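You operate a simulated robot arm through the tools that you are given. There is no shell and no other tool.

Carry out the task below with a simulated two-armed robot. There is one attempt and no reset: what you move stays moved.

JOB
Lift stacking cone one off casting two, brush its rust off and set it back.
Fine: stand it on the bench to brush it; rust brush back where it lay; leave stacking cone two. What is to be rubbed or washed off counts as gone when no trace of it is left.

It is judged by the outcome, as a careful person would: the job done as asked, and still so three seconds after it is handed in. It fails if anything else is knocked over, pushed out of place, dropped, spilled or broken.

ROBOT AND FRAMES
Two 7-joint arms with fingered hands on one trunk that stands fixed in place. Base frame: the origin is at the foot of the trunk, x ahead of it, y to its left, z up; the work surface is at about z = 950. Lengths are in mm, angles in degrees, forces in N, time in s.
The left shoulder is at [14, 184, 1375], the right one opposite. With the tool pointing down near the work surface each hand reaches from about 100 to 760 mm from the base axis, measured 20 degrees to its own side. Payload 4 kg a hand.
The TCP of each hand is the grasp point between the finger pads, 26 mm short of the fingertips. In the tool frame z runs along the fingers and y along their closing line. The gripper opens to 132 mm; its body begins 73 mm behind the TCP. The gripper is a hand of 3 fingers: y runs from the thumb to the fingers, the wrist lies at [0, 0, -224] in the tool frame, and closing takes about 1.5 s.
Orientation is that of the tool frame in the base frame, as a unit quaternion [x, y, z, w]. With the fingers straight down and closing along the base's y, the tool's x points along the base's -x, its y along +y and its z along -z.

CONTROLS
- The arms move only by the tool send_rows. It takes "left_motion", "right_motion" or both (then of equal length, played together; a hand with none holds still); each is a list that holds one entry, the list of rows, each a list of 6 numbers: the shift along the base's x, y, z in units of 400 mm (1.0 is 400 mm), then the turn, a rotation vector about the base's x, y, z in units of 120 degrees (1.0 is 120 degrees). In form: [[[x, y, z, ax, ay, az], ...]]. A call has 1 to 20 rows; each row is the pose to reach, as a shift and turn from the pose commanded when the call began. "left_fingers" and "right_fingers" are, for a hand that has rows, the opening, from 0 (shut) to 1 (fully open), set as the call begins (left out, the last holds). A call with a number of a shift or a turn outside -1 to 1 is refused whole. Each row takes 0.2 s and may step no farther than 50 mm and 8.6 degrees from the row before; otherwise, or with a gripper value out of range, the whole call is refused. A pose out of reach is approached as far as the arm can. The call stops where the force on the tool passes 40 N (or 10 N more than at its start, if that is more) or the arm is blocked; 0.2 s more then pass. Each finger travels about 72 mm/s and halts on what it meets, pressing with about 25 N; the grip force reading is that of the motor and also rises with nothing between the fingers. The clock runs only during rows and for 0.2 s after the last one: add rows that repeat a pose to give the fingers time. The reply holds the time, the measured pose of the TCP, the force on the tool along the base axes, the opening and the grip force, in the units named above and with some noise, with the torque about the TCP (base axes, N m) and any sound that the robot's microphone picked up.
- Cameras (640 x 400 px; columns grow to the right, rows downward): "scene" is now at [58.6, -63.8, 1604.8]; the picture's right is [-0.71, -0.70, 0.01], its down [-0.41, 0.40, -0.82] and it looks along [0.57, -0.59, -0.57] (base axes); focal length 255 px, centre (320, 200). "left" rides on the left gripper at [-62, 3, -92] in its tool frame; the picture's right is [-0.05, -1.00, 0.00], its down [0.83, -0.04, -0.56] and it looks along [0.55, -0.03, 0.83] (tool axes); focal length 230 px, centre (320, 200). "right" rides on the right gripper at [62, 3, -92] in its tool frame; the picture's right is [-0.05, 1.00, 0.00], its down [-0.83, -0.04, -0.56] and it looks along [-0.55, -0.03, 0.83] (tool axes); focal length 230 px, centre (320, 200).
- capture(camera): a new picture of that camera. No time passes.
- lift_body(by): moves the trunk up (or, below 0, down) by that many mm; the arms and the scene camera ride with it, the base frame stays. It gives what a move gives, with no picture.
- hand_shape(shape, hand): the hand has 3 fingers and takes this shape, open, in about a second: jaw (thumb against the fingers, like two jaws); tri (thumb and two fingers); tip (a fingertip pinch); poke (one finger out to press); point (the index stretched); flat (the hand flat); cup (the hand cupped); fist (a fist). The gripper value then closes the fingers along that shape, each until it touches; the sizes above hold for jaw. It gives what a move gives, with no picture.
- turn_head(pan, tilt): turns the head with the scene camera to pan (to the left, within 86 degrees either way) and tilt (down, from -29 to 69), counted from straight ahead of the robot (the tilt from the chest, where the trunk bows). It gives what a move gives.
- pixel_to_xyz(camera, pixels): for up to 12 pixels [column, row] of the newest picture of that camera ("zoom" is the newest enlarged one), the place [x, y, z] in the base frame of the surface seen there, good to about 3 mm. No time passes.
- enlarge(camera, box): a new picture of the part [left, top, right, bottom] of that camera's present view, enlarged. No time passes.
- close_job(): hands the job in; it is judged then, once.

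Leave the grippers open and the arms clear of the work at the hand-in unless told otherwise.

The tools are called after ">>>" as a command line: name --argument value ..., lists and objects as JSON in quotes. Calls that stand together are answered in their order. send_rows: Moves the arms, as the interface text tells. Its arguments: {"type":"object","properties":{"left_motion":{"type":"array","items":{"type":"array","items":{"type":"array","items":{"type":"number"}}}},"left_fingers":{"type":"number"},"right_motion":{"type":"array","items":{"type":"array","items":{"type":"array","items":{"type":"number"}}}},"right_fingers":{"type":"number"}},"required":[]} The other tools are called the same way: lift_body (by) moves the trunk up or down; hand_shape (shape, hand) gives the hand a shape; turn_head (pan, tilt) turns the head that bears the scene camera; capture (camera) takes a picture; pixel_to_xyz (camera, pixels) gives the place of the surface under pixels of a picture; enlarge (camera, box) takes an enlarged picture of a part of a camera's view; close_job () hands the job in.

At the start:

```text
t: 0.0
left_eef_pos: [335.8, -44.5, 1395.2]
left_ee_rot: [-0.001, 1.0, -0.001, 0.0]
left_force: [-0.5, -0.5, -0.3]
left_moment: [0.03, 0.01, -0.03]
left_opening: 132.0
left_grasp_force: 0.1
left_shape: jaw
right_eef_pos: [408.0, -449.6, 1348.3]
right_ee_rot: [0.001, 1.0, 0.001, 0.0]
right_force: [0.1, 0.2, -1.1]
right_moment: [0.04, -0.01, -0.02]
right_opening: 132.1
right_grasp_force: 0.0
right_shape: jaw
trunk travel left (down, up): [-400.0, 62.0]
head pan, tilt (commanded): [-45.5, 34.5]
```

scene: 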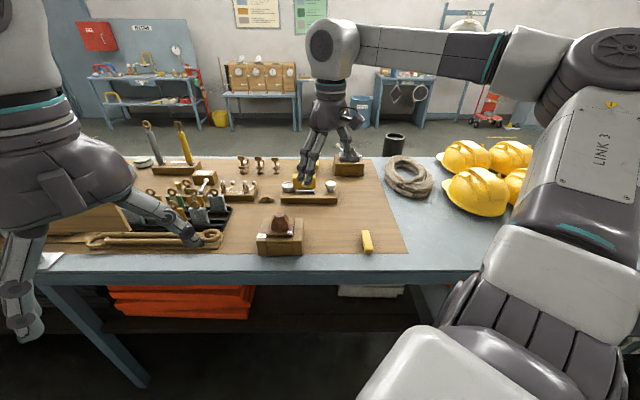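
right: 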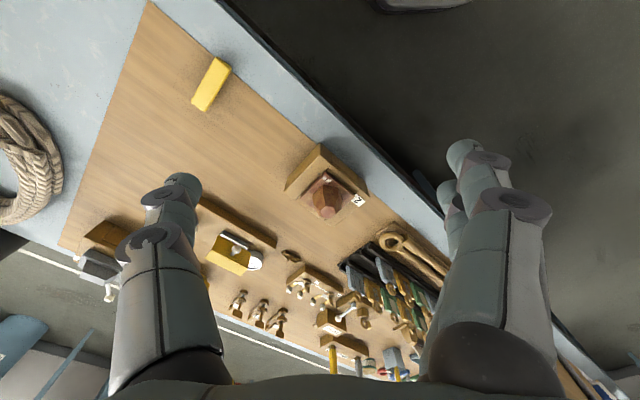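
left: 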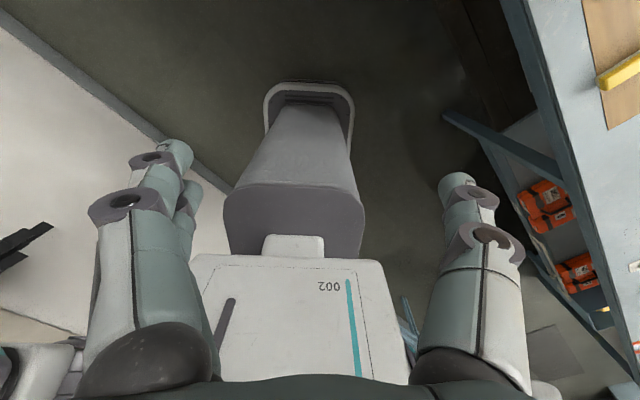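

I see a bench with a wooden block carrying a rusty cone (scene about 282,225), a yellow item at (367,241), and many parts behind. I'll enlarge the scene to read the labels.

>>> enlarge --camera "scene" --box '[220, 130, 420, 260]'

>>> enlarge --camera "scene" --box '[50, 120, 250, 260]'

>>> enlarge --camera "right" --box '[180, 120, 440, 390]'

```text
3.08 times, centred on (320, 195) of scene
```

zoom: 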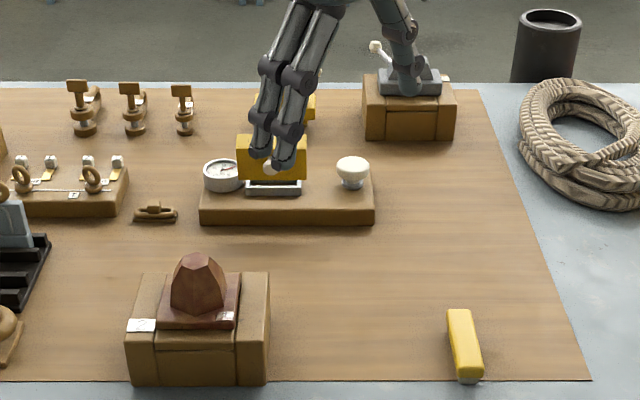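

```text
2.86 times, centred on (150, 190) of scene
```

zoom: 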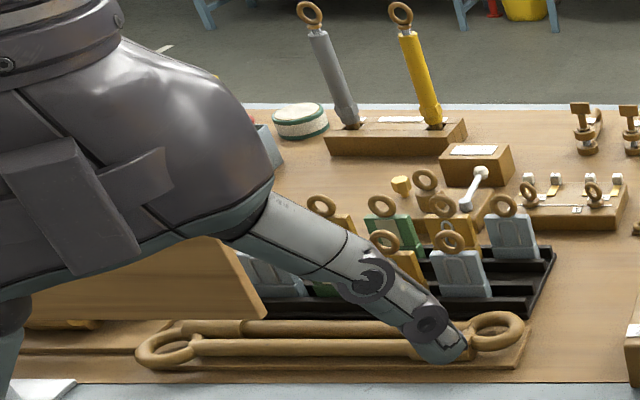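

```text
1.48 times, centred on (310, 255) of right
```

zoom: 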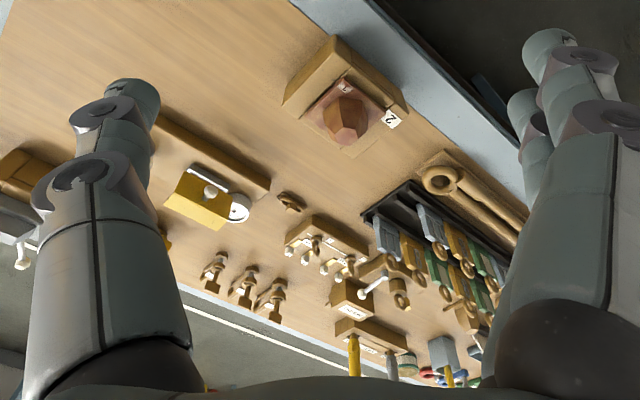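

The cone on the labelled block is likely cone one on casting two. I'll enlarge to read the labels and look at the yellow item, and look around for the other cone and casting.

>>> enlarge --camera "scene" --box '[245, 200, 325, 260]'

>>> enlarge --camera "right" --box '[270, 130, 390, 230]'

>>> enlarge --camera "right" --box '[170, 40, 260, 120]'

>>> enlarge --camera "scene" --box '[345, 220, 395, 260]'

```text
6.67 times, centred on (285, 230) of scene
```

zoom: 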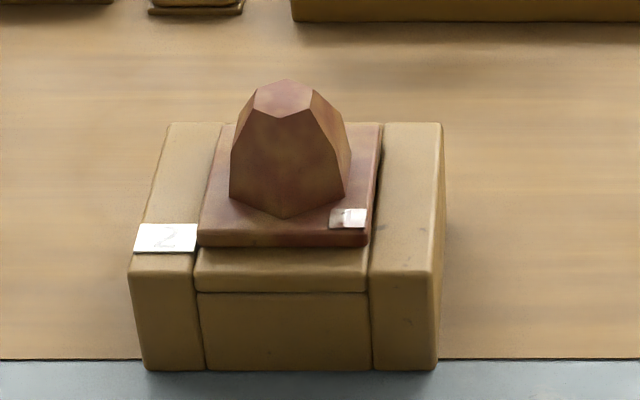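

```text
4.00 times, centred on (330, 180) of right
```

zoom: 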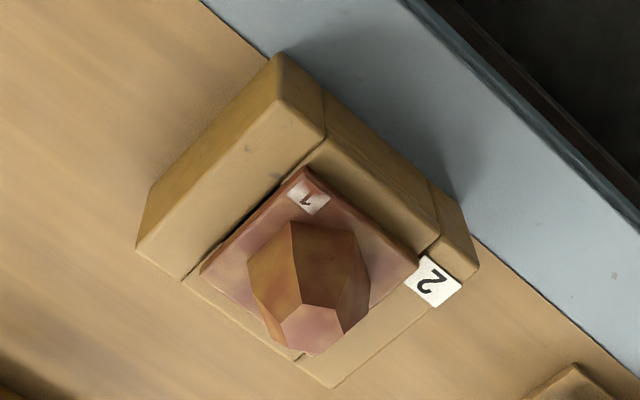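

```text
5.00 times, centred on (215, 80) of right
```

zoom: 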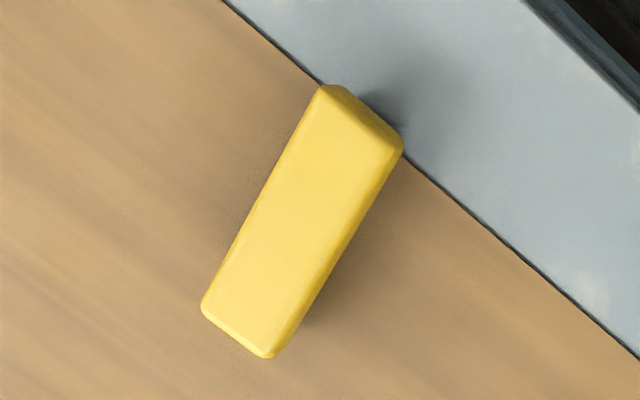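

```text
10.00 times, centred on (370, 240) of scene
```

zoom: 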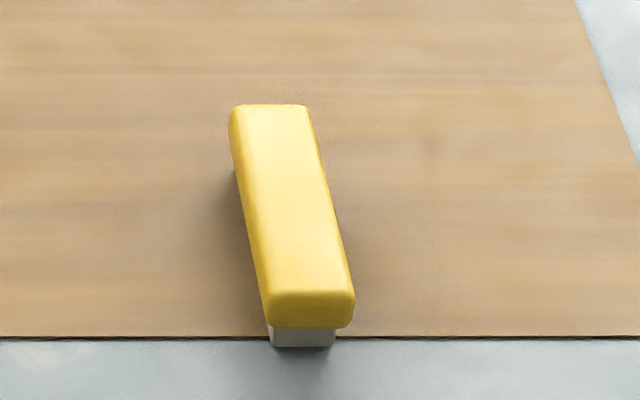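

Cone "1" sits on casting "2"; the yellow bar has pale bristles beneath it, so it is the rust brush. I'll measure places of the cone, casting and brush from the scene picture.

>>> pixel_to_xyz --camera "scene" --pixels '[[280, 215], [281, 214], [270, 233], [291, 233], [273, 217], [292, 217], [256, 254], [298, 254], [266, 216], [300, 216], [287, 228], [281, 240]]'

>>> pixel_to_xyz --camera "right" --pixels '[[328, 210], [325, 190], [327, 175], [311, 197], [350, 195], [340, 217], [303, 188], [323, 145], [288, 188], [370, 192], [212, 85], [223, 62]]'

>>> pixel_to_xyz --camera "zoom" --pixels '[[240, 110], [298, 110], [275, 300], [345, 300], [300, 318], [300, 338], [150, 300], [400, 300]]'

```text
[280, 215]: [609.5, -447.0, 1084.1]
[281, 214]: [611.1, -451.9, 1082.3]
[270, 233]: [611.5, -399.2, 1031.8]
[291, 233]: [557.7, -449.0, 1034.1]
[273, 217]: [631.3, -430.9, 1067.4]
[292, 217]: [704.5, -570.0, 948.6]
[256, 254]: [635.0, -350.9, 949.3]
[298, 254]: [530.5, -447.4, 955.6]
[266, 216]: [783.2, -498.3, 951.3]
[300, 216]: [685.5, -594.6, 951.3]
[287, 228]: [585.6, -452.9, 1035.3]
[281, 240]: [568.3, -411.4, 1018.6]
```

```text
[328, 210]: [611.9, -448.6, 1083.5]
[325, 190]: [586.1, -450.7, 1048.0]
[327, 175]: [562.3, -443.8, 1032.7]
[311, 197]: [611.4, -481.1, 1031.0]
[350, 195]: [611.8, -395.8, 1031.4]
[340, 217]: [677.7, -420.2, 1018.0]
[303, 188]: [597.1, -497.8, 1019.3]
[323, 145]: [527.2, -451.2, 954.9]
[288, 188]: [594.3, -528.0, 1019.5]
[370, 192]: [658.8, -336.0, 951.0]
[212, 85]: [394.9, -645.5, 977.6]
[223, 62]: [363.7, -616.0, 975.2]
```

```text
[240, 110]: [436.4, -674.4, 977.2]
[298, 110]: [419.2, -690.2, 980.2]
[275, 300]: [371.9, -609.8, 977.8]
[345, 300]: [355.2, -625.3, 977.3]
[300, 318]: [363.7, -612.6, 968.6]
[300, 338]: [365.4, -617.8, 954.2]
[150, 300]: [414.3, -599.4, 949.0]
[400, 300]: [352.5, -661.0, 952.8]
```

The brush lies at about (393,-646), cone top at (611,-449,1083) and casting top at z≈1019. I'll turn the head a little to look for cone two and anything near my working area.

>>> turn_head --pan -60 --tilt 40

>>> capture --camera "scene"

```text
t: 0.8
left_eef_pos: [335.7, -43.0, 1394.9]
left_ee_rot: [0.001, 1.0, 0.0, 0.0]
left_force: [0.9, 1.1, 0.7]
left_moment: [-0.02, -0.02, 0.02]
left_opening: 131.9
left_grasp_force: 0.0
left_shape: jaw
right_eef_pos: [408.3, -450.0, 1348.3]
right_ee_rot: [0.0, 1.0, -0.001, 0.0]
right_force: [-0.3, 0.6, 0.7]
right_moment: [-0.06, -0.01, 0.0]
right_opening: 131.9
right_grasp_force: 0.1
right_shape: jaw
trunk travel left (down, up): [-400.0, 62.0]
head pan, tilt (commanded): [-60.0, 40.0]
```

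```text
taken
```

scene: 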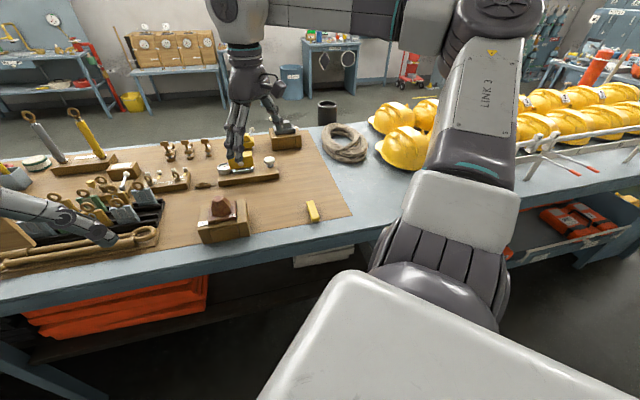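

Nothing cone-like on the right. I'll pan left to look past the left hand.

>>> turn_head --pan -28 --tilt 40

>>> capture --camera "scene"

```text
t: 1.7
left_eef_pos: [335.1, -44.0, 1394.2]
left_ee_rot: [0.001, 1.0, 0.0, 0.0]
left_force: [0.4, 0.0, -1.2]
left_moment: [0.0, 0.01, -0.03]
left_opening: 132.0
left_grasp_force: 0.0
left_shape: jaw
right_eef_pos: [408.4, -450.4, 1348.6]
right_ee_rot: [0.0, 1.0, -0.001, 0.0]
right_force: [1.2, 0.8, -0.5]
right_moment: [-0.01, 0.01, 0.0]
right_opening: 132.0
right_grasp_force: 0.0
right_shape: jaw
trunk travel left (down, up): [-400.0, 62.0]
head pan, tilt (commanded): [-28.0, 40.0]
```

```text
taken
```

scene: 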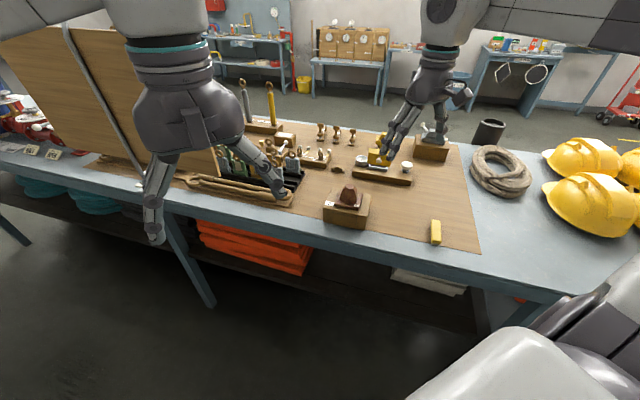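

No second cone is visible in the work area (perhaps behind the hand). I'll bring the right hand, turned -45° to match the bench, to a viewpoint near the cone at (524,-362,1250) for a close look.

>>> send_rows --right_motion '[[[0.048, 0.037, -0.041, 0, 0, -0.0625], [0.097, 0.073, -0.082, 0, 0, -0.125], [0.145, 0.11, -0.1225, 0, 0, -0.1875], [0.193, 0.147, -0.163, 0, 0, -0.25], [0.242, 0.183, -0.204, 0, 0, -0.3125], [0.29, 0.22, -0.245, 0, 0, -0.375], [0.29, 0.22, -0.245, 0, 0, -0.375]]]' --right_fingers 1

>>> capture --camera "right"

>>> capture --camera "scene"

```text
t: 3.3
left_eef_pos: [336.3, -44.6, 1395.0]
left_ee_rot: [0.0, 1.0, 0.001, 0.0]
left_force: [-0.2, 0.0, 0.7]
left_moment: [-0.02, -0.01, 0.0]
left_opening: 131.6
left_grasp_force: 0.1
left_shape: jaw
right_eef_pos: [525.8, -363.2, 1248.4]
right_ee_rot: [0.384, 0.923, 0.001, 0.0]
right_force: [1.0, 0.2, 0.6]
right_moment: [0.01, -0.01, -0.03]
right_opening: 131.8
right_grasp_force: 0.0
right_shape: jaw
trunk travel left (down, up): [-400.0, 62.0]
head pan, tilt (commanded): [-28.0, 40.0]
```

```text
taken
```

right: 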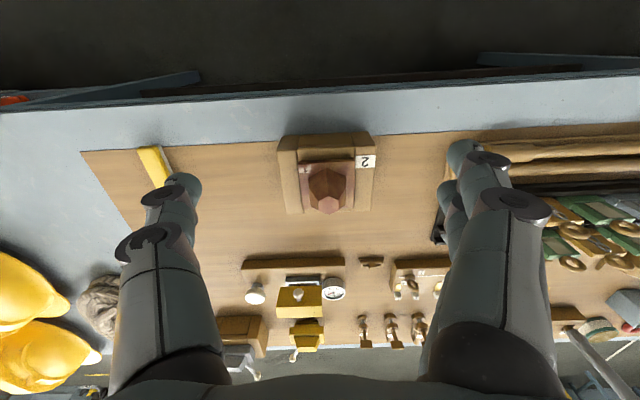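

```text
taken
```

scene: 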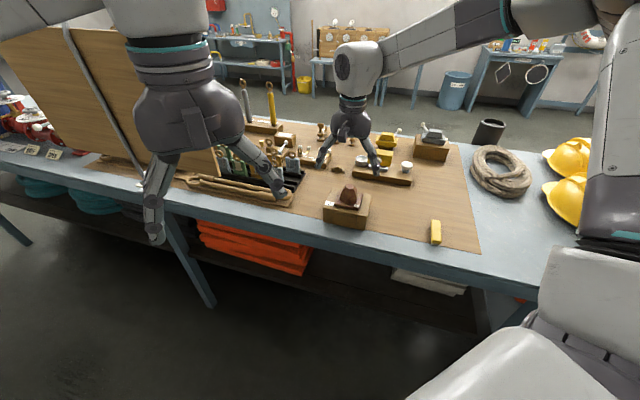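

Good, the cone is at about (326,190) in the right picture. I'll enlarge it.

>>> enlarge --camera "right" --box '[270, 120, 390, 220]'

>>> enlarge --camera "scene" --box '[310, 170, 390, 240]'

>>> enlarge --camera "scene" --box '[180, 80, 480, 260]'

```text
4.00 times, centred on (330, 170) of right
```

zoom: 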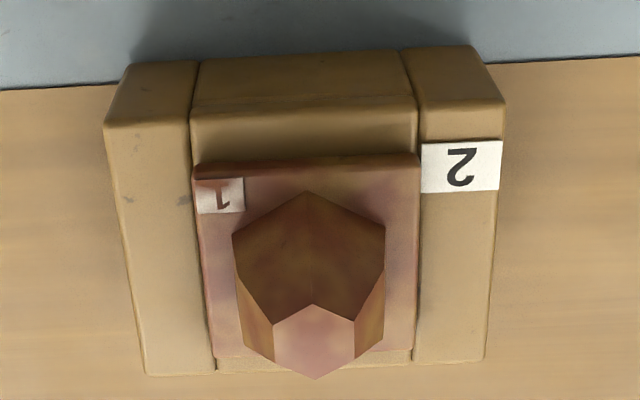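

```text
5.71 times, centred on (350, 205) of scene
```

zoom: 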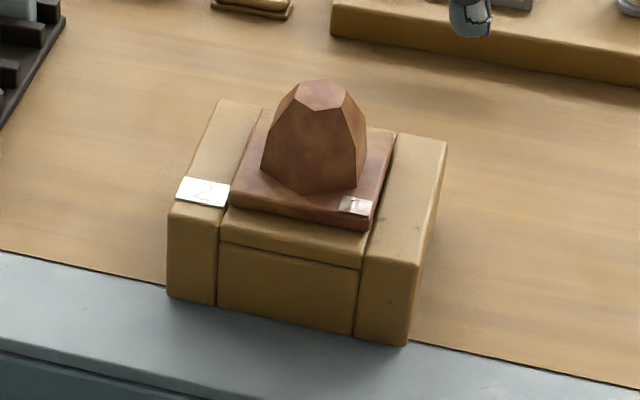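

```text
2.13 times, centred on (330, 170) of scene
```

zoom: 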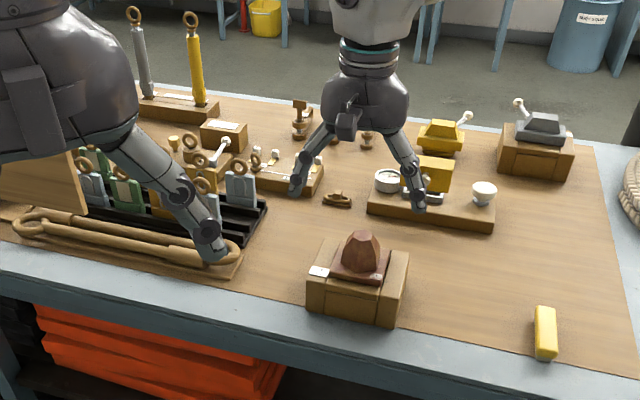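

The cone is hexagonal with flat faces left and right (along the bench), so closing along the bench direction fits. I'll measure plate and cone corners from this enlarged view.

>>> enlarge --camera "right" --box '[270, 120, 390, 220]'

>>> pixel_to_xyz --camera "zoom" --pixels '[[205, 170], [412, 165], [220, 352], [408, 350], [310, 340], [308, 210], [248, 310], [375, 310], [140, 230], [460, 230], [390, 355], [300, 140]]'

```text
4.00 times, centred on (330, 170) of right
```

zoom: 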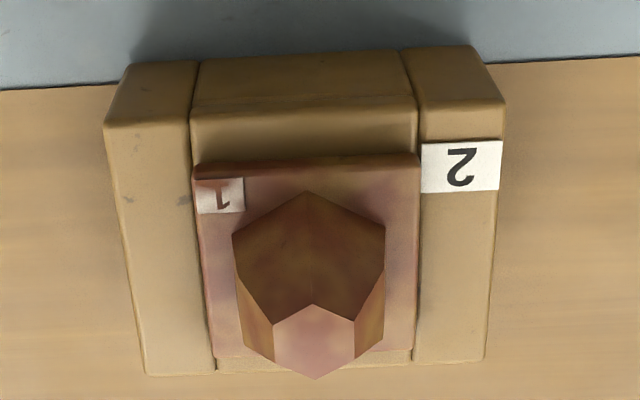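

```text
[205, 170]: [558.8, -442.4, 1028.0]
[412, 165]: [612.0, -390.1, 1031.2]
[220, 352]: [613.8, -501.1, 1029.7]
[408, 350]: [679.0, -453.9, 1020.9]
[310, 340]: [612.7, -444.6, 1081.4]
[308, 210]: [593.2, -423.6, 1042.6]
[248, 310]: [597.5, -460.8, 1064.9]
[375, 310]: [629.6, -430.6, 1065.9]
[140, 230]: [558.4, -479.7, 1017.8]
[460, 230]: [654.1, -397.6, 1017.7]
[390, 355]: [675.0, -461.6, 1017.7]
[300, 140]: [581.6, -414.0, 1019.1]
```

The plate is about 80 mm square centred near (612.7,-445), z 1018–1031; the cone top is at 1083. I'll move the open right hand above it at z≈1150.

>>> send_rows --right_motion '[[[0.055, -0.052, -0.06, 0, 0, 0], [0.111, -0.105, -0.125, 0, 0, 0], [0.166, -0.157, -0.188, 0, 0, 0], [0.218, -0.207, -0.25, 0, 0, 0], [0.218, -0.207, -0.25, 0, 0, 0], [0.218, -0.207, -0.25, 0, 0, 0]]]' --right_fingers 1

>>> capture --camera "right"

>>> capture --camera "scene"

```text
t: 4.7
left_eef_pos: [334.8, -43.4, 1394.4]
left_ee_rot: [0.0, 1.0, 0.0, -0.001]
left_force: [0.8, 0.1, 0.4]
left_moment: [0.03, 0.01, 0.01]
left_opening: 132.0
left_grasp_force: 0.1
left_shape: jaw
right_eef_pos: [612.0, -446.4, 1151.2]
right_ee_rot: [0.382, 0.924, 0.0, 0.0]
right_force: [-1.0, 0.3, 0.6]
right_moment: [-0.01, -0.04, 0.04]
right_opening: 132.1
right_grasp_force: 0.1
right_shape: jaw
trunk travel left (down, up): [-400.0, 62.0]
head pan, tilt (commanded): [-28.0, 40.0]
```

```text
taken
```

right: 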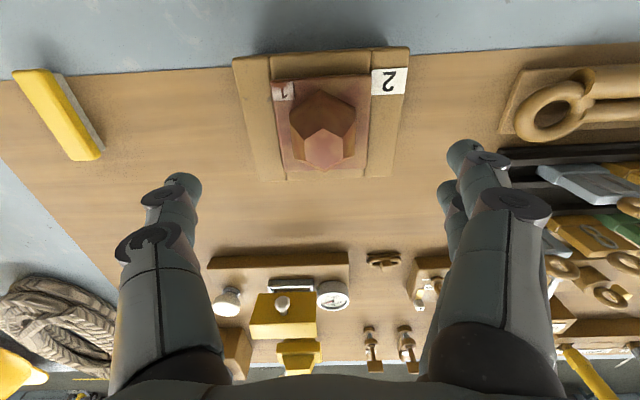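

```text
taken
```

scene: 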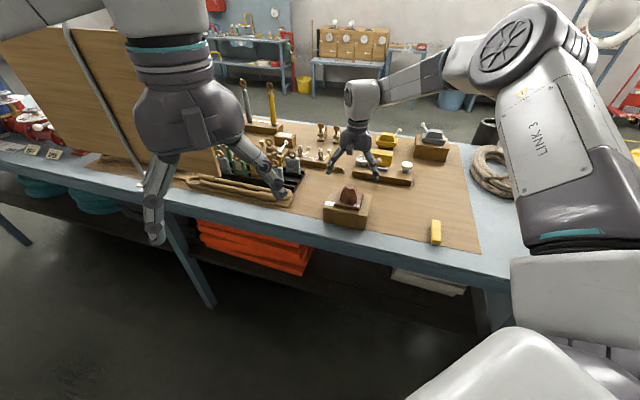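

The hand is above the cone, which shows at about (322,140). I'll measure the plate and cone again from this nearer view.

>>> enlarge --camera "right" --box '[220, 40, 420, 190]'

>>> pixel_to_xyz --camera "right" --pixels '[[325, 150], [276, 85], [367, 80], [286, 164], [361, 163], [308, 148], [342, 148], [325, 133], [326, 165], [322, 100], [245, 100], [395, 100]]'

```text
2.67 times, centred on (320, 115) of right
```

zoom: 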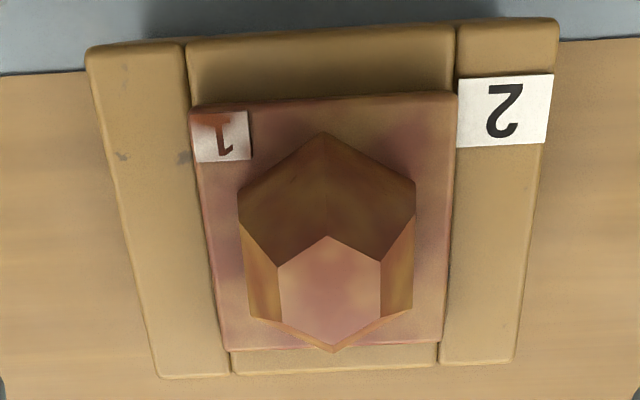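

```text
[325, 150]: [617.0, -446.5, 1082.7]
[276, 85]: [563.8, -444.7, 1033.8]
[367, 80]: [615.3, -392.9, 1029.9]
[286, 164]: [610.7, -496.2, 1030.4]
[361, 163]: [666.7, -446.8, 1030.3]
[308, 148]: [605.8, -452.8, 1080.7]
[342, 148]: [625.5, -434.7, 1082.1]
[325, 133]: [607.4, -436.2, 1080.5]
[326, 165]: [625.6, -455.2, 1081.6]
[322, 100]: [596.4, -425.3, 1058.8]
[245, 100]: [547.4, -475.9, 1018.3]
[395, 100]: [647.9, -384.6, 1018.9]
```

Refined centre is about (615,-445.5). I'll shift 3 mm and descend with open fingers to TCP z≈1050 (tips ≈1024, just over the casting top at 1018).

>>> send_rows --right_motion '[[[0.008, 0.002, -0.06, 0, 0, 0], [0.008, 0.002, -0.12, 0, 0, 0], [0.008, 0.002, -0.18, 0, 0, 0], [0.008, 0.002, -0.22, 0, 0, 0], [0.008, 0.002, -0.25, 0, 0, 0], [0.008, 0.002, -0.25, 0, 0, 0]]]' --right_fingers 1

>>> capture --camera "right"

>>> enlarge --camera "scene" --box '[290, 140, 420, 240]'

```text
t: 6.1
left_eef_pos: [335.8, -43.7, 1394.2]
left_ee_rot: [0.0, 1.0, -0.001, 0.0]
left_force: [-0.4, -0.9, 1.0]
left_moment: [-0.03, -0.02, -0.01]
left_opening: 131.8
left_grasp_force: 0.1
left_shape: jaw
right_eef_pos: [614.4, -444.0, 1049.8]
right_ee_rot: [0.384, 0.923, 0.001, 0.0]
right_force: [-0.1, -0.2, -0.6]
right_moment: [-0.02, 0.0, 0.0]
right_opening: 131.9
right_grasp_force: 0.1
right_shape: jaw
trunk travel left (down, up): [-400.0, 62.0]
head pan, tilt (commanded): [-28.0, 40.0]
```

```text
taken
```

right: 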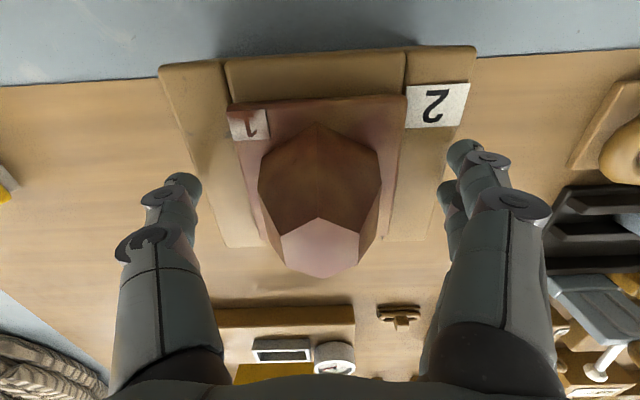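

```text
4.00 times, centred on (355, 190) of scene
```

zoom: 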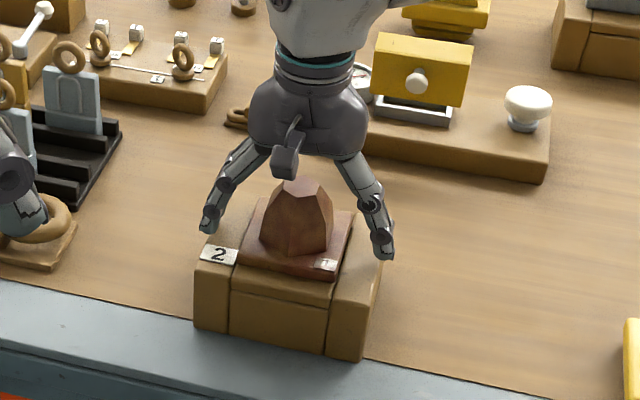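

Fingers straddle the plate with no contact. I'll begin closing partway (opening 0.7) and watch the force.

>>> send_rows --right_motion '[[[0, 0, 0, 0, 0, 0], [0, 0, 0, 0, 0, 0]]]' --right_fingers 0.7

>>> enlarge --camera "scene" --box '[310, 150, 400, 230]'

>>> capture --camera "right"

```text
t: 6.7
left_eef_pos: [336.3, -43.6, 1395.2]
left_ee_rot: [0.0, 1.0, 0.0, 0.0]
left_force: [0.9, 0.8, 1.3]
left_moment: [0.04, -0.02, -0.02]
left_opening: 131.9
left_grasp_force: 0.0
left_shape: jaw
right_eef_pos: [613.8, -444.6, 1049.9]
right_ee_rot: [0.384, 0.923, 0.0, 0.0]
right_force: [-0.4, 0.0, 0.3]
right_moment: [-0.03, 0.0, 0.01]
right_opening: 92.6
right_grasp_force: 0.0
right_shape: jaw
trunk travel left (down, up): [-400.0, 62.0]
head pan, tilt (commanded): [-28.0, 40.0]
```

```text
5.00 times, centred on (355, 190) of scene
```

zoom: 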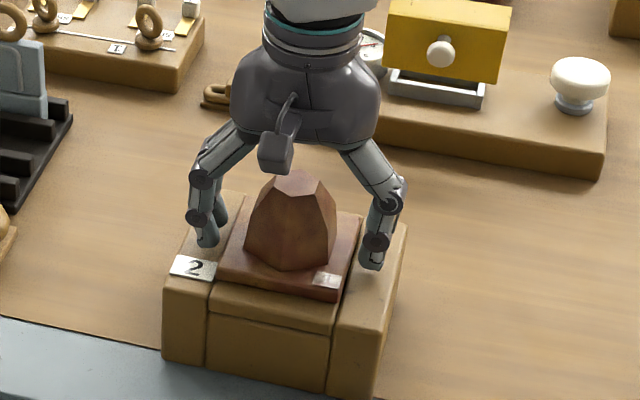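

```text
taken
```

right: 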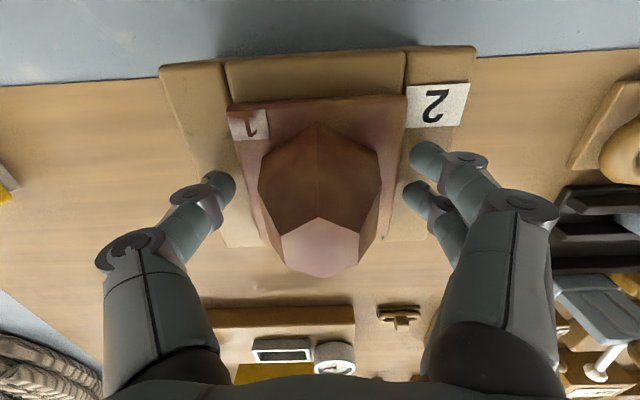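

No contact yet. I'll read the fingertip positions in the zoom before going on.

>>> enlarge --camera "scene" --box '[310, 150, 400, 230]'

>>> pixel_to_xyz --camera "zoom" --pixels '[[372, 262], [371, 268], [370, 275], [205, 240], [205, 246], [340, 240], [218, 218], [376, 242]]'

```text
5.00 times, centred on (355, 190) of scene
```

zoom: 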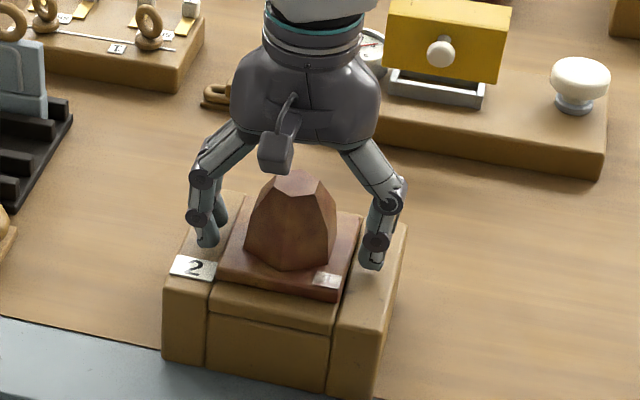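

```text
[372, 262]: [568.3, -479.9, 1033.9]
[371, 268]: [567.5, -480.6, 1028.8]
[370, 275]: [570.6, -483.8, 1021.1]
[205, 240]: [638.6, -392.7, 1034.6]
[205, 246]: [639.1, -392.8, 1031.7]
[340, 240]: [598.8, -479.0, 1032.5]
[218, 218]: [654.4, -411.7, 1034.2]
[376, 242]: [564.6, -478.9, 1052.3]
```

Tips are near z≈1024, plate top is 1031. I'll lower 3 mm and close on the plate edges.

>>> send_rows --right_motion '[[[0.002, -0.002, -0.008, 0, 0, 0], [0.002, -0.002, -0.008, 0, 0, 0]]]'

>>> send_rows --right_motion '[[[0, 0, 0, 0, 0, 0], [0, 0, 0, 0, 0, 0], [0, 0, 0, 0, 0, 0]]]' --right_fingers 0.4

>>> enlarge --camera "scene" --box '[310, 150, 400, 230]'

>>> capture --camera "right"

```text
t: 7.3
left_eef_pos: [335.4, -44.0, 1394.7]
left_ee_rot: [0.0, 1.0, 0.0, 0.0]
left_force: [0.0, -0.5, 1.1]
left_moment: [-0.01, 0.04, 0.0]
left_opening: 131.9
left_grasp_force: 0.0
left_shape: jaw
right_eef_pos: [615.5, -444.9, 1046.9]
right_ee_rot: [0.383, 0.924, 0.0, 0.0]
right_force: [-0.3, 0.6, -0.1]
right_moment: [0.02, 0.03, -0.02]
right_opening: 92.4
right_grasp_force: 0.1
right_shape: jaw
trunk travel left (down, up): [-400.0, 62.0]
head pan, tilt (commanded): [-28.0, 40.0]
```

```text
t: 8.1
left_eef_pos: [335.3, -43.9, 1395.6]
left_ee_rot: [0.0, 1.0, 0.0, 0.0]
left_force: [-0.7, 0.1, 0.3]
left_moment: [-0.01, 0.02, 0.0]
left_opening: 131.8
left_grasp_force: 0.1
left_shape: jaw
right_eef_pos: [614.4, -447.6, 1047.8]
right_ee_rot: [0.383, 0.924, 0.0, 0.0]
right_force: [-0.9, 0.0, 2.0]
right_moment: [0.1, -0.13, -0.01]
right_opening: 79.7
right_grasp_force: 25.2
right_shape: jaw
trunk travel left (down, up): [-400.0, 62.0]
head pan, tilt (commanded): [-28.0, 40.0]
```

```text
5.00 times, centred on (355, 190) of scene
```

zoom: 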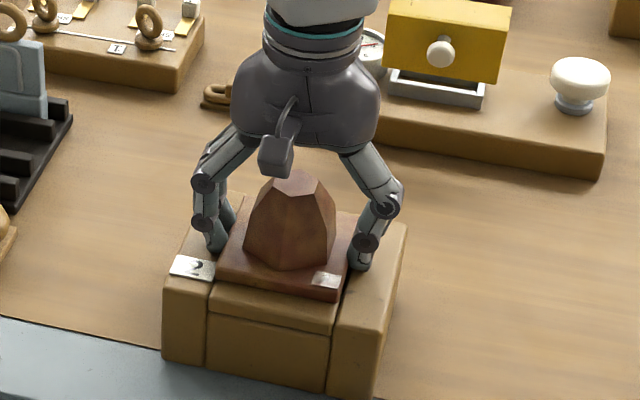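

```text
taken
```

right: 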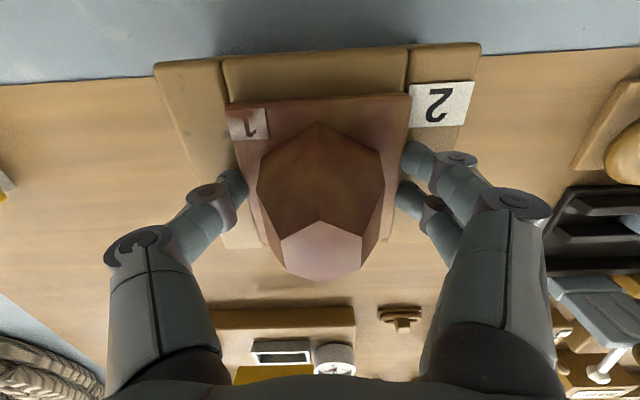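

The plate is gripped at 79.7 mm with 25 N. I'll lift slowly, about 30 mm first.

>>> send_rows --right_motion '[[[0, 0, 0.0125, 0, 0, 0], [0, 0, 0.025, 0, 0, 0], [0, 0, 0.0375, 0, 0, 0], [0, 0, 0.05, 0, 0, 0], [0, 0, 0.0625, 0, 0, 0], [0, 0, 0.075, 0, 0, 0]]]'

>>> enlarge --camera "scene" --box '[310, 130, 400, 230]'

>>> capture --camera "right"

```text
t: 9.5
left_eef_pos: [336.5, -44.2, 1396.0]
left_ee_rot: [0.0, 1.0, -0.001, 0.0]
left_force: [-0.1, -0.2, -0.4]
left_moment: [0.01, 0.03, -0.01]
left_opening: 131.9
left_grasp_force: 0.0
left_shape: jaw
right_eef_pos: [614.6, -447.7, 1075.0]
right_ee_rot: [0.383, 0.924, 0.0, -0.001]
right_force: [0.2, 0.7, -5.3]
right_moment: [-0.02, 0.0, -0.03]
right_opening: 79.5
right_grasp_force: 25.4
right_shape: jaw
trunk travel left (down, up): [-400.0, 62.0]
head pan, tilt (commanded): [-28.0, 40.0]
```

```text
4.00 times, centred on (355, 180) of scene
```

zoom: 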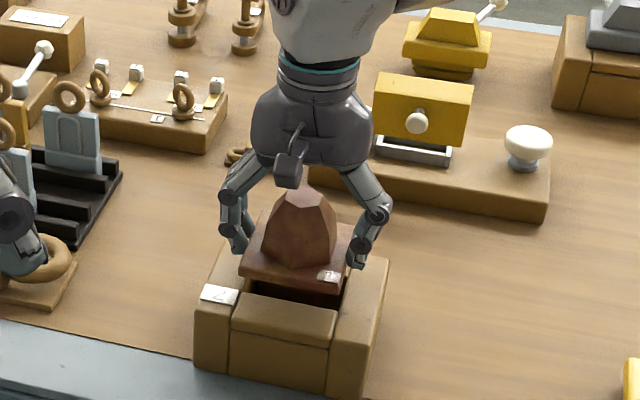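

```text
taken
```

right: 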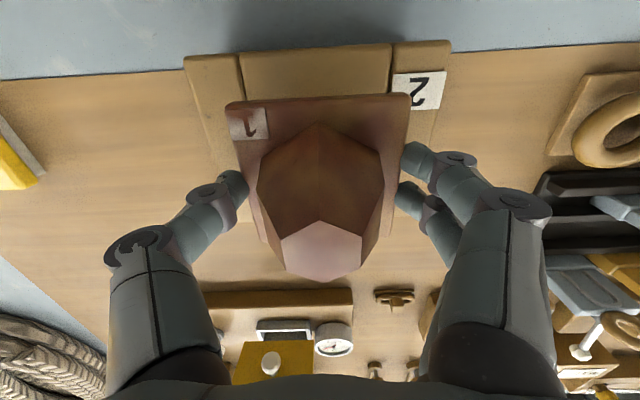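

Lifting cleanly; weight is only about 5 N. There's an opening below. I'll lift a further 70 mm and look at the cone's underside.

>>> send_rows --right_motion '[[[0, 0, 0.025, 0, 0, 0], [0, 0, 0.05, 0, 0, 0], [0, 0, 0.075, 0, 0, 0], [0, 0, 0.1, 0, 0, 0], [0, 0, 0.125, 0, 0, 0], [0, 0, 0.15, 0, 0, 0], [0, 0, 0.175, 0, 0, 0]]]'

>>> enlarge --camera "scene" --box '[310, 110, 410, 230]'

>>> capture --camera "right"

```text
t: 11.1
left_eef_pos: [336.8, -44.1, 1395.9]
left_ee_rot: [0.0, 1.0, 0.0, 0.0]
left_force: [0.8, -0.4, 0.2]
left_moment: [-0.03, 0.0, 0.0]
left_opening: 132.0
left_grasp_force: 0.0
left_shape: jaw
right_eef_pos: [616.3, -446.3, 1144.4]
right_ee_rot: [0.384, 0.923, 0.001, -0.001]
right_force: [-0.3, 0.1, -5.5]
right_moment: [0.0, -0.02, 0.0]
right_opening: 79.9
right_grasp_force: 24.8
right_shape: jaw
trunk travel left (down, up): [-400.0, 62.0]
head pan, tilt (commanded): [-28.0, 40.0]
```

```text
3.33 times, centred on (360, 170) of scene
```

zoom: 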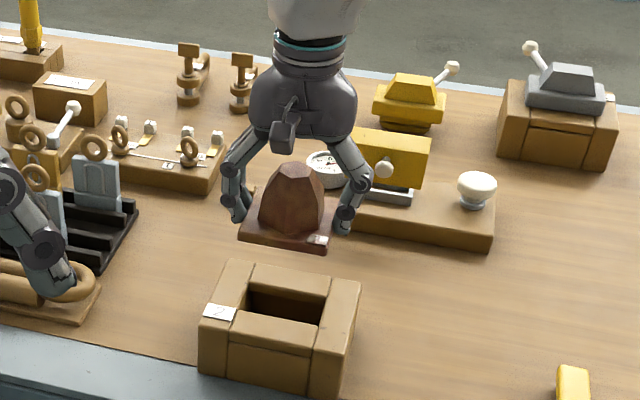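

```text
taken
```

right: 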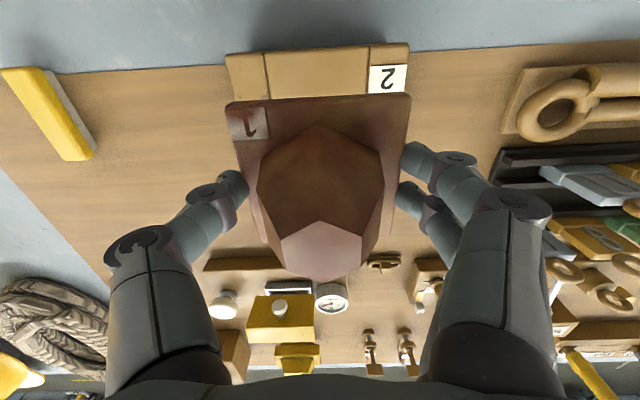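

The cone is free: a plate with a hexagonal cone, no spigot visible. I need the free space on the mat, so I'll measure the bench edge, the tray with the white knob and the mat between the casting and the brush.

>>> capture --camera "scene"

>>> pixel_to_xyz --camera "scene" --pixels '[[400, 235], [398, 242], [396, 248], [380, 187], [410, 187], [407, 168], [400, 210], [345, 228], [360, 228], [434, 243], [370, 199], [333, 240]]'

```text
taken
```

scene: 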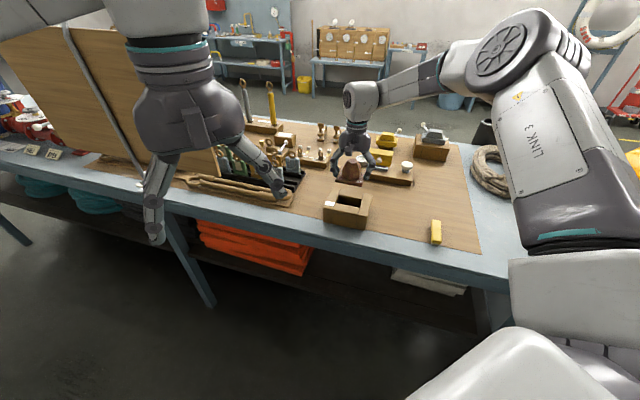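

```text
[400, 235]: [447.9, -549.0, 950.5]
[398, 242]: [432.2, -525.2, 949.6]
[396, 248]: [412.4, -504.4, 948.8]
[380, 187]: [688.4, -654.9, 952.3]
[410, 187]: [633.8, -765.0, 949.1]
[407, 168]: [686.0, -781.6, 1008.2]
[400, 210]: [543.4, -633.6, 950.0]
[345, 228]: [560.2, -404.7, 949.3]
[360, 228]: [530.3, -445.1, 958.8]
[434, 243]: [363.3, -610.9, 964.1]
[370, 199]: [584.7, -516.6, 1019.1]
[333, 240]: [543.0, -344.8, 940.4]
```

Free mat lies at about (502,-587), between casting and brush, well clear of the tray. I'll carry the cone there and lower it to about 60 mm above the bench.

>>> send_rows --right_motion '[[[-0.04, -0.05, 0, 0, 0, 0], [-0.1, -0.124, 0, 0, 0, 0], [-0.16, -0.2, 0, 0, 0, 0], [-0.22, -0.274, 0, 0, 0, 0], [-0.265, -0.33, 0, 0, 0, 0], [-0.284, -0.3525, 0, 0, 0, 0], [-0.284, -0.3525, -0.06, 0, 0, 0], [-0.284, -0.3525, -0.12, 0, 0, 0], [-0.284, -0.3525, -0.18, 0, 0, 0], [-0.284, -0.3525, -0.25, 0, 0, 0], [-0.284, -0.3525, -0.25, 0, 0, 0]]]'

>>> capture --camera "scene"

>>> capture --camera "right"

```text
t: 13.5
left_eef_pos: [335.6, -45.1, 1394.7]
left_ee_rot: [0.0, 1.0, 0.0, 0.0]
left_force: [0.0, 0.3, 1.0]
left_moment: [0.02, 0.0, 0.0]
left_opening: 132.0
left_grasp_force: 0.1
left_shape: jaw
right_eef_pos: [502.9, -583.2, 1044.6]
right_ee_rot: [0.383, 0.924, 0.0, 0.0]
right_force: [0.8, -0.3, -5.0]
right_moment: [-0.01, 0.02, -0.01]
right_opening: 79.7
right_grasp_force: 24.7
right_shape: jaw
trunk travel left (down, up): [-400.0, 62.0]
head pan, tilt (commanded): [-28.0, 40.0]
```

```text
taken
```

scene: 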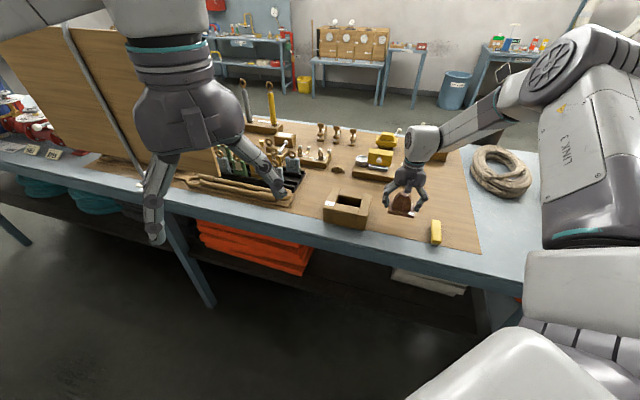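

```text
taken
```

right: 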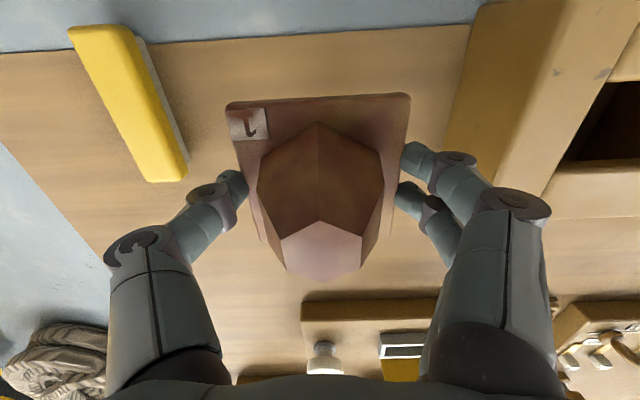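

Well placed over free mat. I'll lower 60 mm to just above the mat.

>>> send_rows --right_motion '[[[0, 0, -0.05, 0, 0, 0], [0, 0, -0.1, 0, 0, 0], [0, 0, -0.13, 0, 0, 0], [0, 0, -0.15, 0, 0, 0], [0, 0, -0.15, 0, 0, 0]]]'

>>> enlarge --camera "scene" --box '[370, 170, 450, 250]'

```text
t: 14.7
left_eef_pos: [336.7, -44.0, 1393.9]
left_ee_rot: [0.0, 1.0, 0.0, 0.0]
left_force: [-0.2, 0.9, 0.2]
left_moment: [0.0, -0.01, 0.01]
left_opening: 131.8
left_grasp_force: 0.1
left_shape: jaw
right_eef_pos: [502.0, -585.7, 984.8]
right_ee_rot: [0.383, 0.924, 0.0, -0.001]
right_force: [-0.1, 0.7, -5.5]
right_moment: [0.02, 0.02, 0.01]
right_opening: 79.7
right_grasp_force: 24.5
right_shape: jaw
trunk travel left (down, up): [-400.0, 62.0]
head pan, tilt (commanded): [-28.0, 40.0]
```

```text
5.00 times, centred on (410, 210) of scene
```

zoom: 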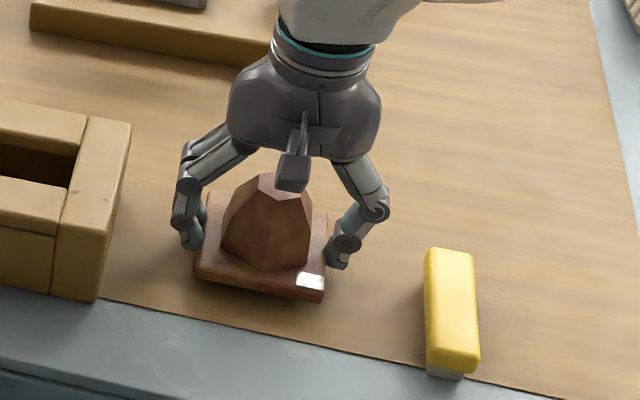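

Not yet touching (force -5.5 N unchanged). I'll lower in ~1.5 mm steps, watching the force.

>>> send_rows --right_motion '[[[0, 0, -0.004, 0, 0, 0], [0, 0, -0.008, 0, 0, 0], [0, 0, -0.0115, 0, 0, 0]]]'

```text
t: 15.5
left_eef_pos: [334.9, -45.4, 1394.9]
left_ee_rot: [0.0, 1.0, 0.0, 0.0]
left_force: [0.2, -1.3, -0.8]
left_moment: [-0.01, 0.03, -0.06]
left_opening: 131.7
left_grasp_force: 0.0
left_shape: jaw
right_eef_pos: [501.9, -586.5, 981.4]
right_ee_rot: [0.383, 0.924, 0.0, 0.0]
right_force: [0.4, 0.1, -5.4]
right_moment: [0.02, -0.01, 0.02]
right_opening: 79.6
right_grasp_force: 24.7
right_shape: jaw
trunk travel left (down, up): [-400.0, 62.0]
head pan, tilt (commanded): [-28.0, 40.0]
```

Still hanging free at z 981. I'll lower another 3 mm in small steps.

>>> send_rows --right_motion '[[[0, 0, -0.003, 0, 0, 0], [0, 0, -0.0055, 0, 0, 0], [0, 0, -0.0075, 0, 0, 0]]]'

```text
t: 16.3
left_eef_pos: [337.4, -44.4, 1395.4]
left_ee_rot: [0.0, 1.0, 0.001, 0.0]
left_force: [0.2, -0.4, 0.4]
left_moment: [0.01, 0.01, 0.04]
left_opening: 131.8
left_grasp_force: 0.1
left_shape: jaw
right_eef_pos: [503.1, -586.5, 977.6]
right_ee_rot: [0.384, 0.924, 0.001, -0.001]
right_force: [-0.3, 0.3, -5.3]
right_moment: [0.02, 0.02, -0.03]
right_opening: 79.4
right_grasp_force: 25.4
right_shape: jaw
trunk travel left (down, up): [-400.0, 62.0]
head pan, tilt (commanded): [-28.0, 40.0]
```

Still no contact. Another 2 mm.

>>> send_rows --right_motion '[[[0, 0, -0.0025, 0, 0, 0], [0, 0, -0.005, 0, 0, 0]]]'

>>> enlarge --camera "scene" --box '[380, 190, 430, 235]'

```text
t: 16.9
left_eef_pos: [334.7, -43.8, 1396.5]
left_ee_rot: [0.0, 1.0, 0.0, 0.0]
left_force: [0.6, 0.3, -0.2]
left_moment: [0.0, 0.0, 0.0]
left_opening: 131.7
left_grasp_force: 0.0
left_shape: jaw
right_eef_pos: [502.3, -587.2, 977.6]
right_ee_rot: [0.383, 0.924, 0.0, 0.001]
right_force: [-1.7, -0.7, 3.5]
right_moment: [0.09, -0.1, 0.01]
right_opening: 79.6
right_grasp_force: 25.4
right_shape: jaw
trunk travel left (down, up): [-400.0, 62.0]
head pan, tilt (commanded): [-28.0, 40.0]
```

```text
8.89 times, centred on (405, 212) of scene
```

zoom: 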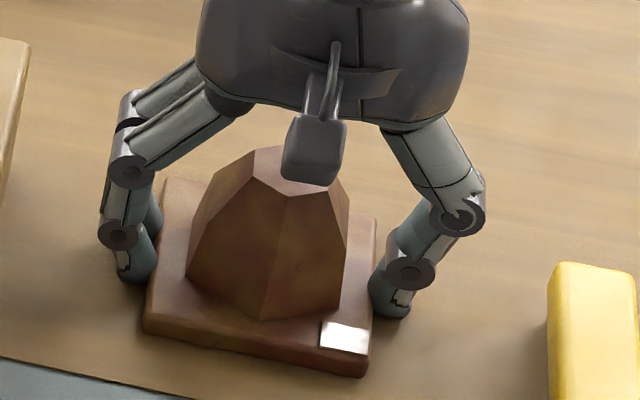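

Contact: force went from -5 to +3.5 N. I'll open the fingers moderately and then rise straight up.

>>> send_rows --right_motion '[[[0, 0, 0, 0, 0, 0], [0, 0, 0, 0, 0, 0], [0, 0, 0, 0, 0, 0]]]' --right_fingers 0.85

>>> send_rows --right_motion '[[[0, 0, 0.03, 0, 0, 0], [0, 0, 0.08, 0, 0, 0], [0, 0, 0.15, 0, 0, 0], [0, 0, 0.25, 0, 0, 0], [-0.05, 0.05, 0.35, 0, 0, 0], [-0.1, 0.1, 0.42, 0, 0, 0], [-0.15, 0.15, 0.45, 0, 0, 0], [-0.2, 0.2, 0.45, 0, 0, 0]]]'

>>> capture --camera "right"

>>> capture --camera "scene"

```text
t: 17.7
left_eef_pos: [335.9, -43.6, 1394.2]
left_ee_rot: [0.0, 1.0, 0.0, 0.0]
left_force: [-0.3, -1.2, 0.2]
left_moment: [-0.01, -0.03, 0.0]
left_opening: 131.7
left_grasp_force: 0.0
left_shape: jaw
right_eef_pos: [501.7, -586.2, 976.9]
right_ee_rot: [0.382, 0.924, 0.0, -0.001]
right_force: [0.4, 0.1, -0.2]
right_moment: [0.01, -0.03, 0.0]
right_opening: 111.8
right_grasp_force: 0.1
right_shape: jaw
trunk travel left (down, up): [-400.0, 62.0]
head pan, tilt (commanded): [-28.0, 40.0]
```

```text
t: 19.5
left_eef_pos: [334.9, -43.7, 1396.2]
left_ee_rot: [0.0, 1.0, 0.0, 0.0]
left_force: [0.7, -0.2, 0.8]
left_moment: [-0.03, -0.03, 0.01]
left_opening: 131.8
left_grasp_force: 0.0
left_shape: jaw
right_eef_pos: [420.1, -505.7, 1157.1]
right_ee_rot: [0.382, 0.924, 0.001, 0.001]
right_force: [-0.1, -0.1, 0.1]
right_moment: [-0.03, 0.02, -0.02]
right_opening: 111.8
right_grasp_force: 0.1
right_shape: jaw
trunk travel left (down, up): [-400.0, 62.0]
head pan, tilt (commanded): [-28.0, 40.0]
```

```text
taken
```

right: 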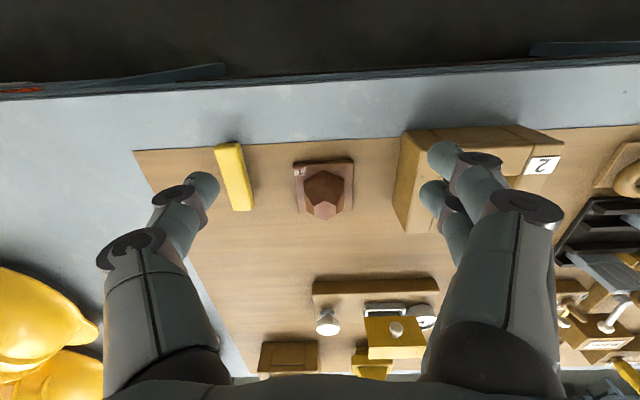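

```text
taken
```

scene: 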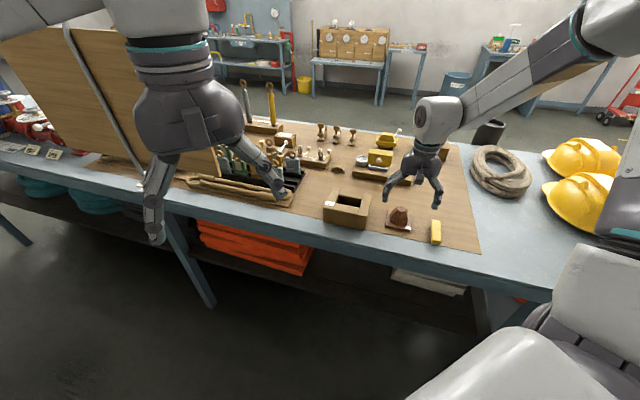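

The cone stands on the mat at right-picture (323,190). Now I'll measure the brush and cone precisely from this view.

>>> enlarge --camera "right" --box '[200, 130, 360, 230]'

>>> pixel_to_xyz --camera "right" --pixels '[[217, 149], [237, 147], [234, 207], [249, 206], [240, 148], [252, 205], [228, 180], [243, 180], [235, 178], [297, 165], [350, 163], [305, 211]]'

>>> pixel_to_xyz --camera "zoom" --pixels '[[70, 75], [145, 65], [135, 310], [195, 300], [160, 100], [205, 300], [100, 200], [165, 200], [385, 150], [605, 135], [420, 325], [598, 315]]'

```text
4.00 times, centred on (280, 180) of right
```

zoom: 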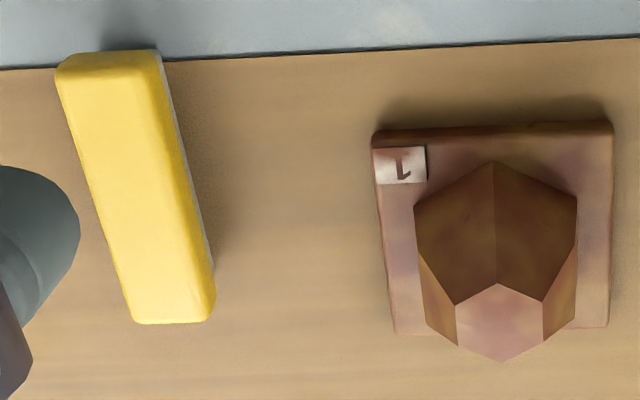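

```text
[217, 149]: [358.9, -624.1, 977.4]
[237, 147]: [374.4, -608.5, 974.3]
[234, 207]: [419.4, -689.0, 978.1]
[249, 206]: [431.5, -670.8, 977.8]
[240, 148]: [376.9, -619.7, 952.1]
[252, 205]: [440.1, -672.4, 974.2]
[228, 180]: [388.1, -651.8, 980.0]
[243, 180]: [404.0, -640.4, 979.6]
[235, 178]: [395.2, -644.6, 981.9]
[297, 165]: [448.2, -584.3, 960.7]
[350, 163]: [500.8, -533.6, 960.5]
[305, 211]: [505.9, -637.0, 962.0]
```

```text
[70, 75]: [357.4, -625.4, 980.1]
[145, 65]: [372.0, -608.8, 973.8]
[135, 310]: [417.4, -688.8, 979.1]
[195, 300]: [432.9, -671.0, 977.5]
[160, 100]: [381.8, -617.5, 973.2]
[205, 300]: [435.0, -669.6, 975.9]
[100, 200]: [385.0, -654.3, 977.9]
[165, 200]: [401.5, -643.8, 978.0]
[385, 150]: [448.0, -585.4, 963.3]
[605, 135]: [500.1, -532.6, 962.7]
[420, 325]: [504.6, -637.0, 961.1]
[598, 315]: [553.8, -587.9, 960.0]
```

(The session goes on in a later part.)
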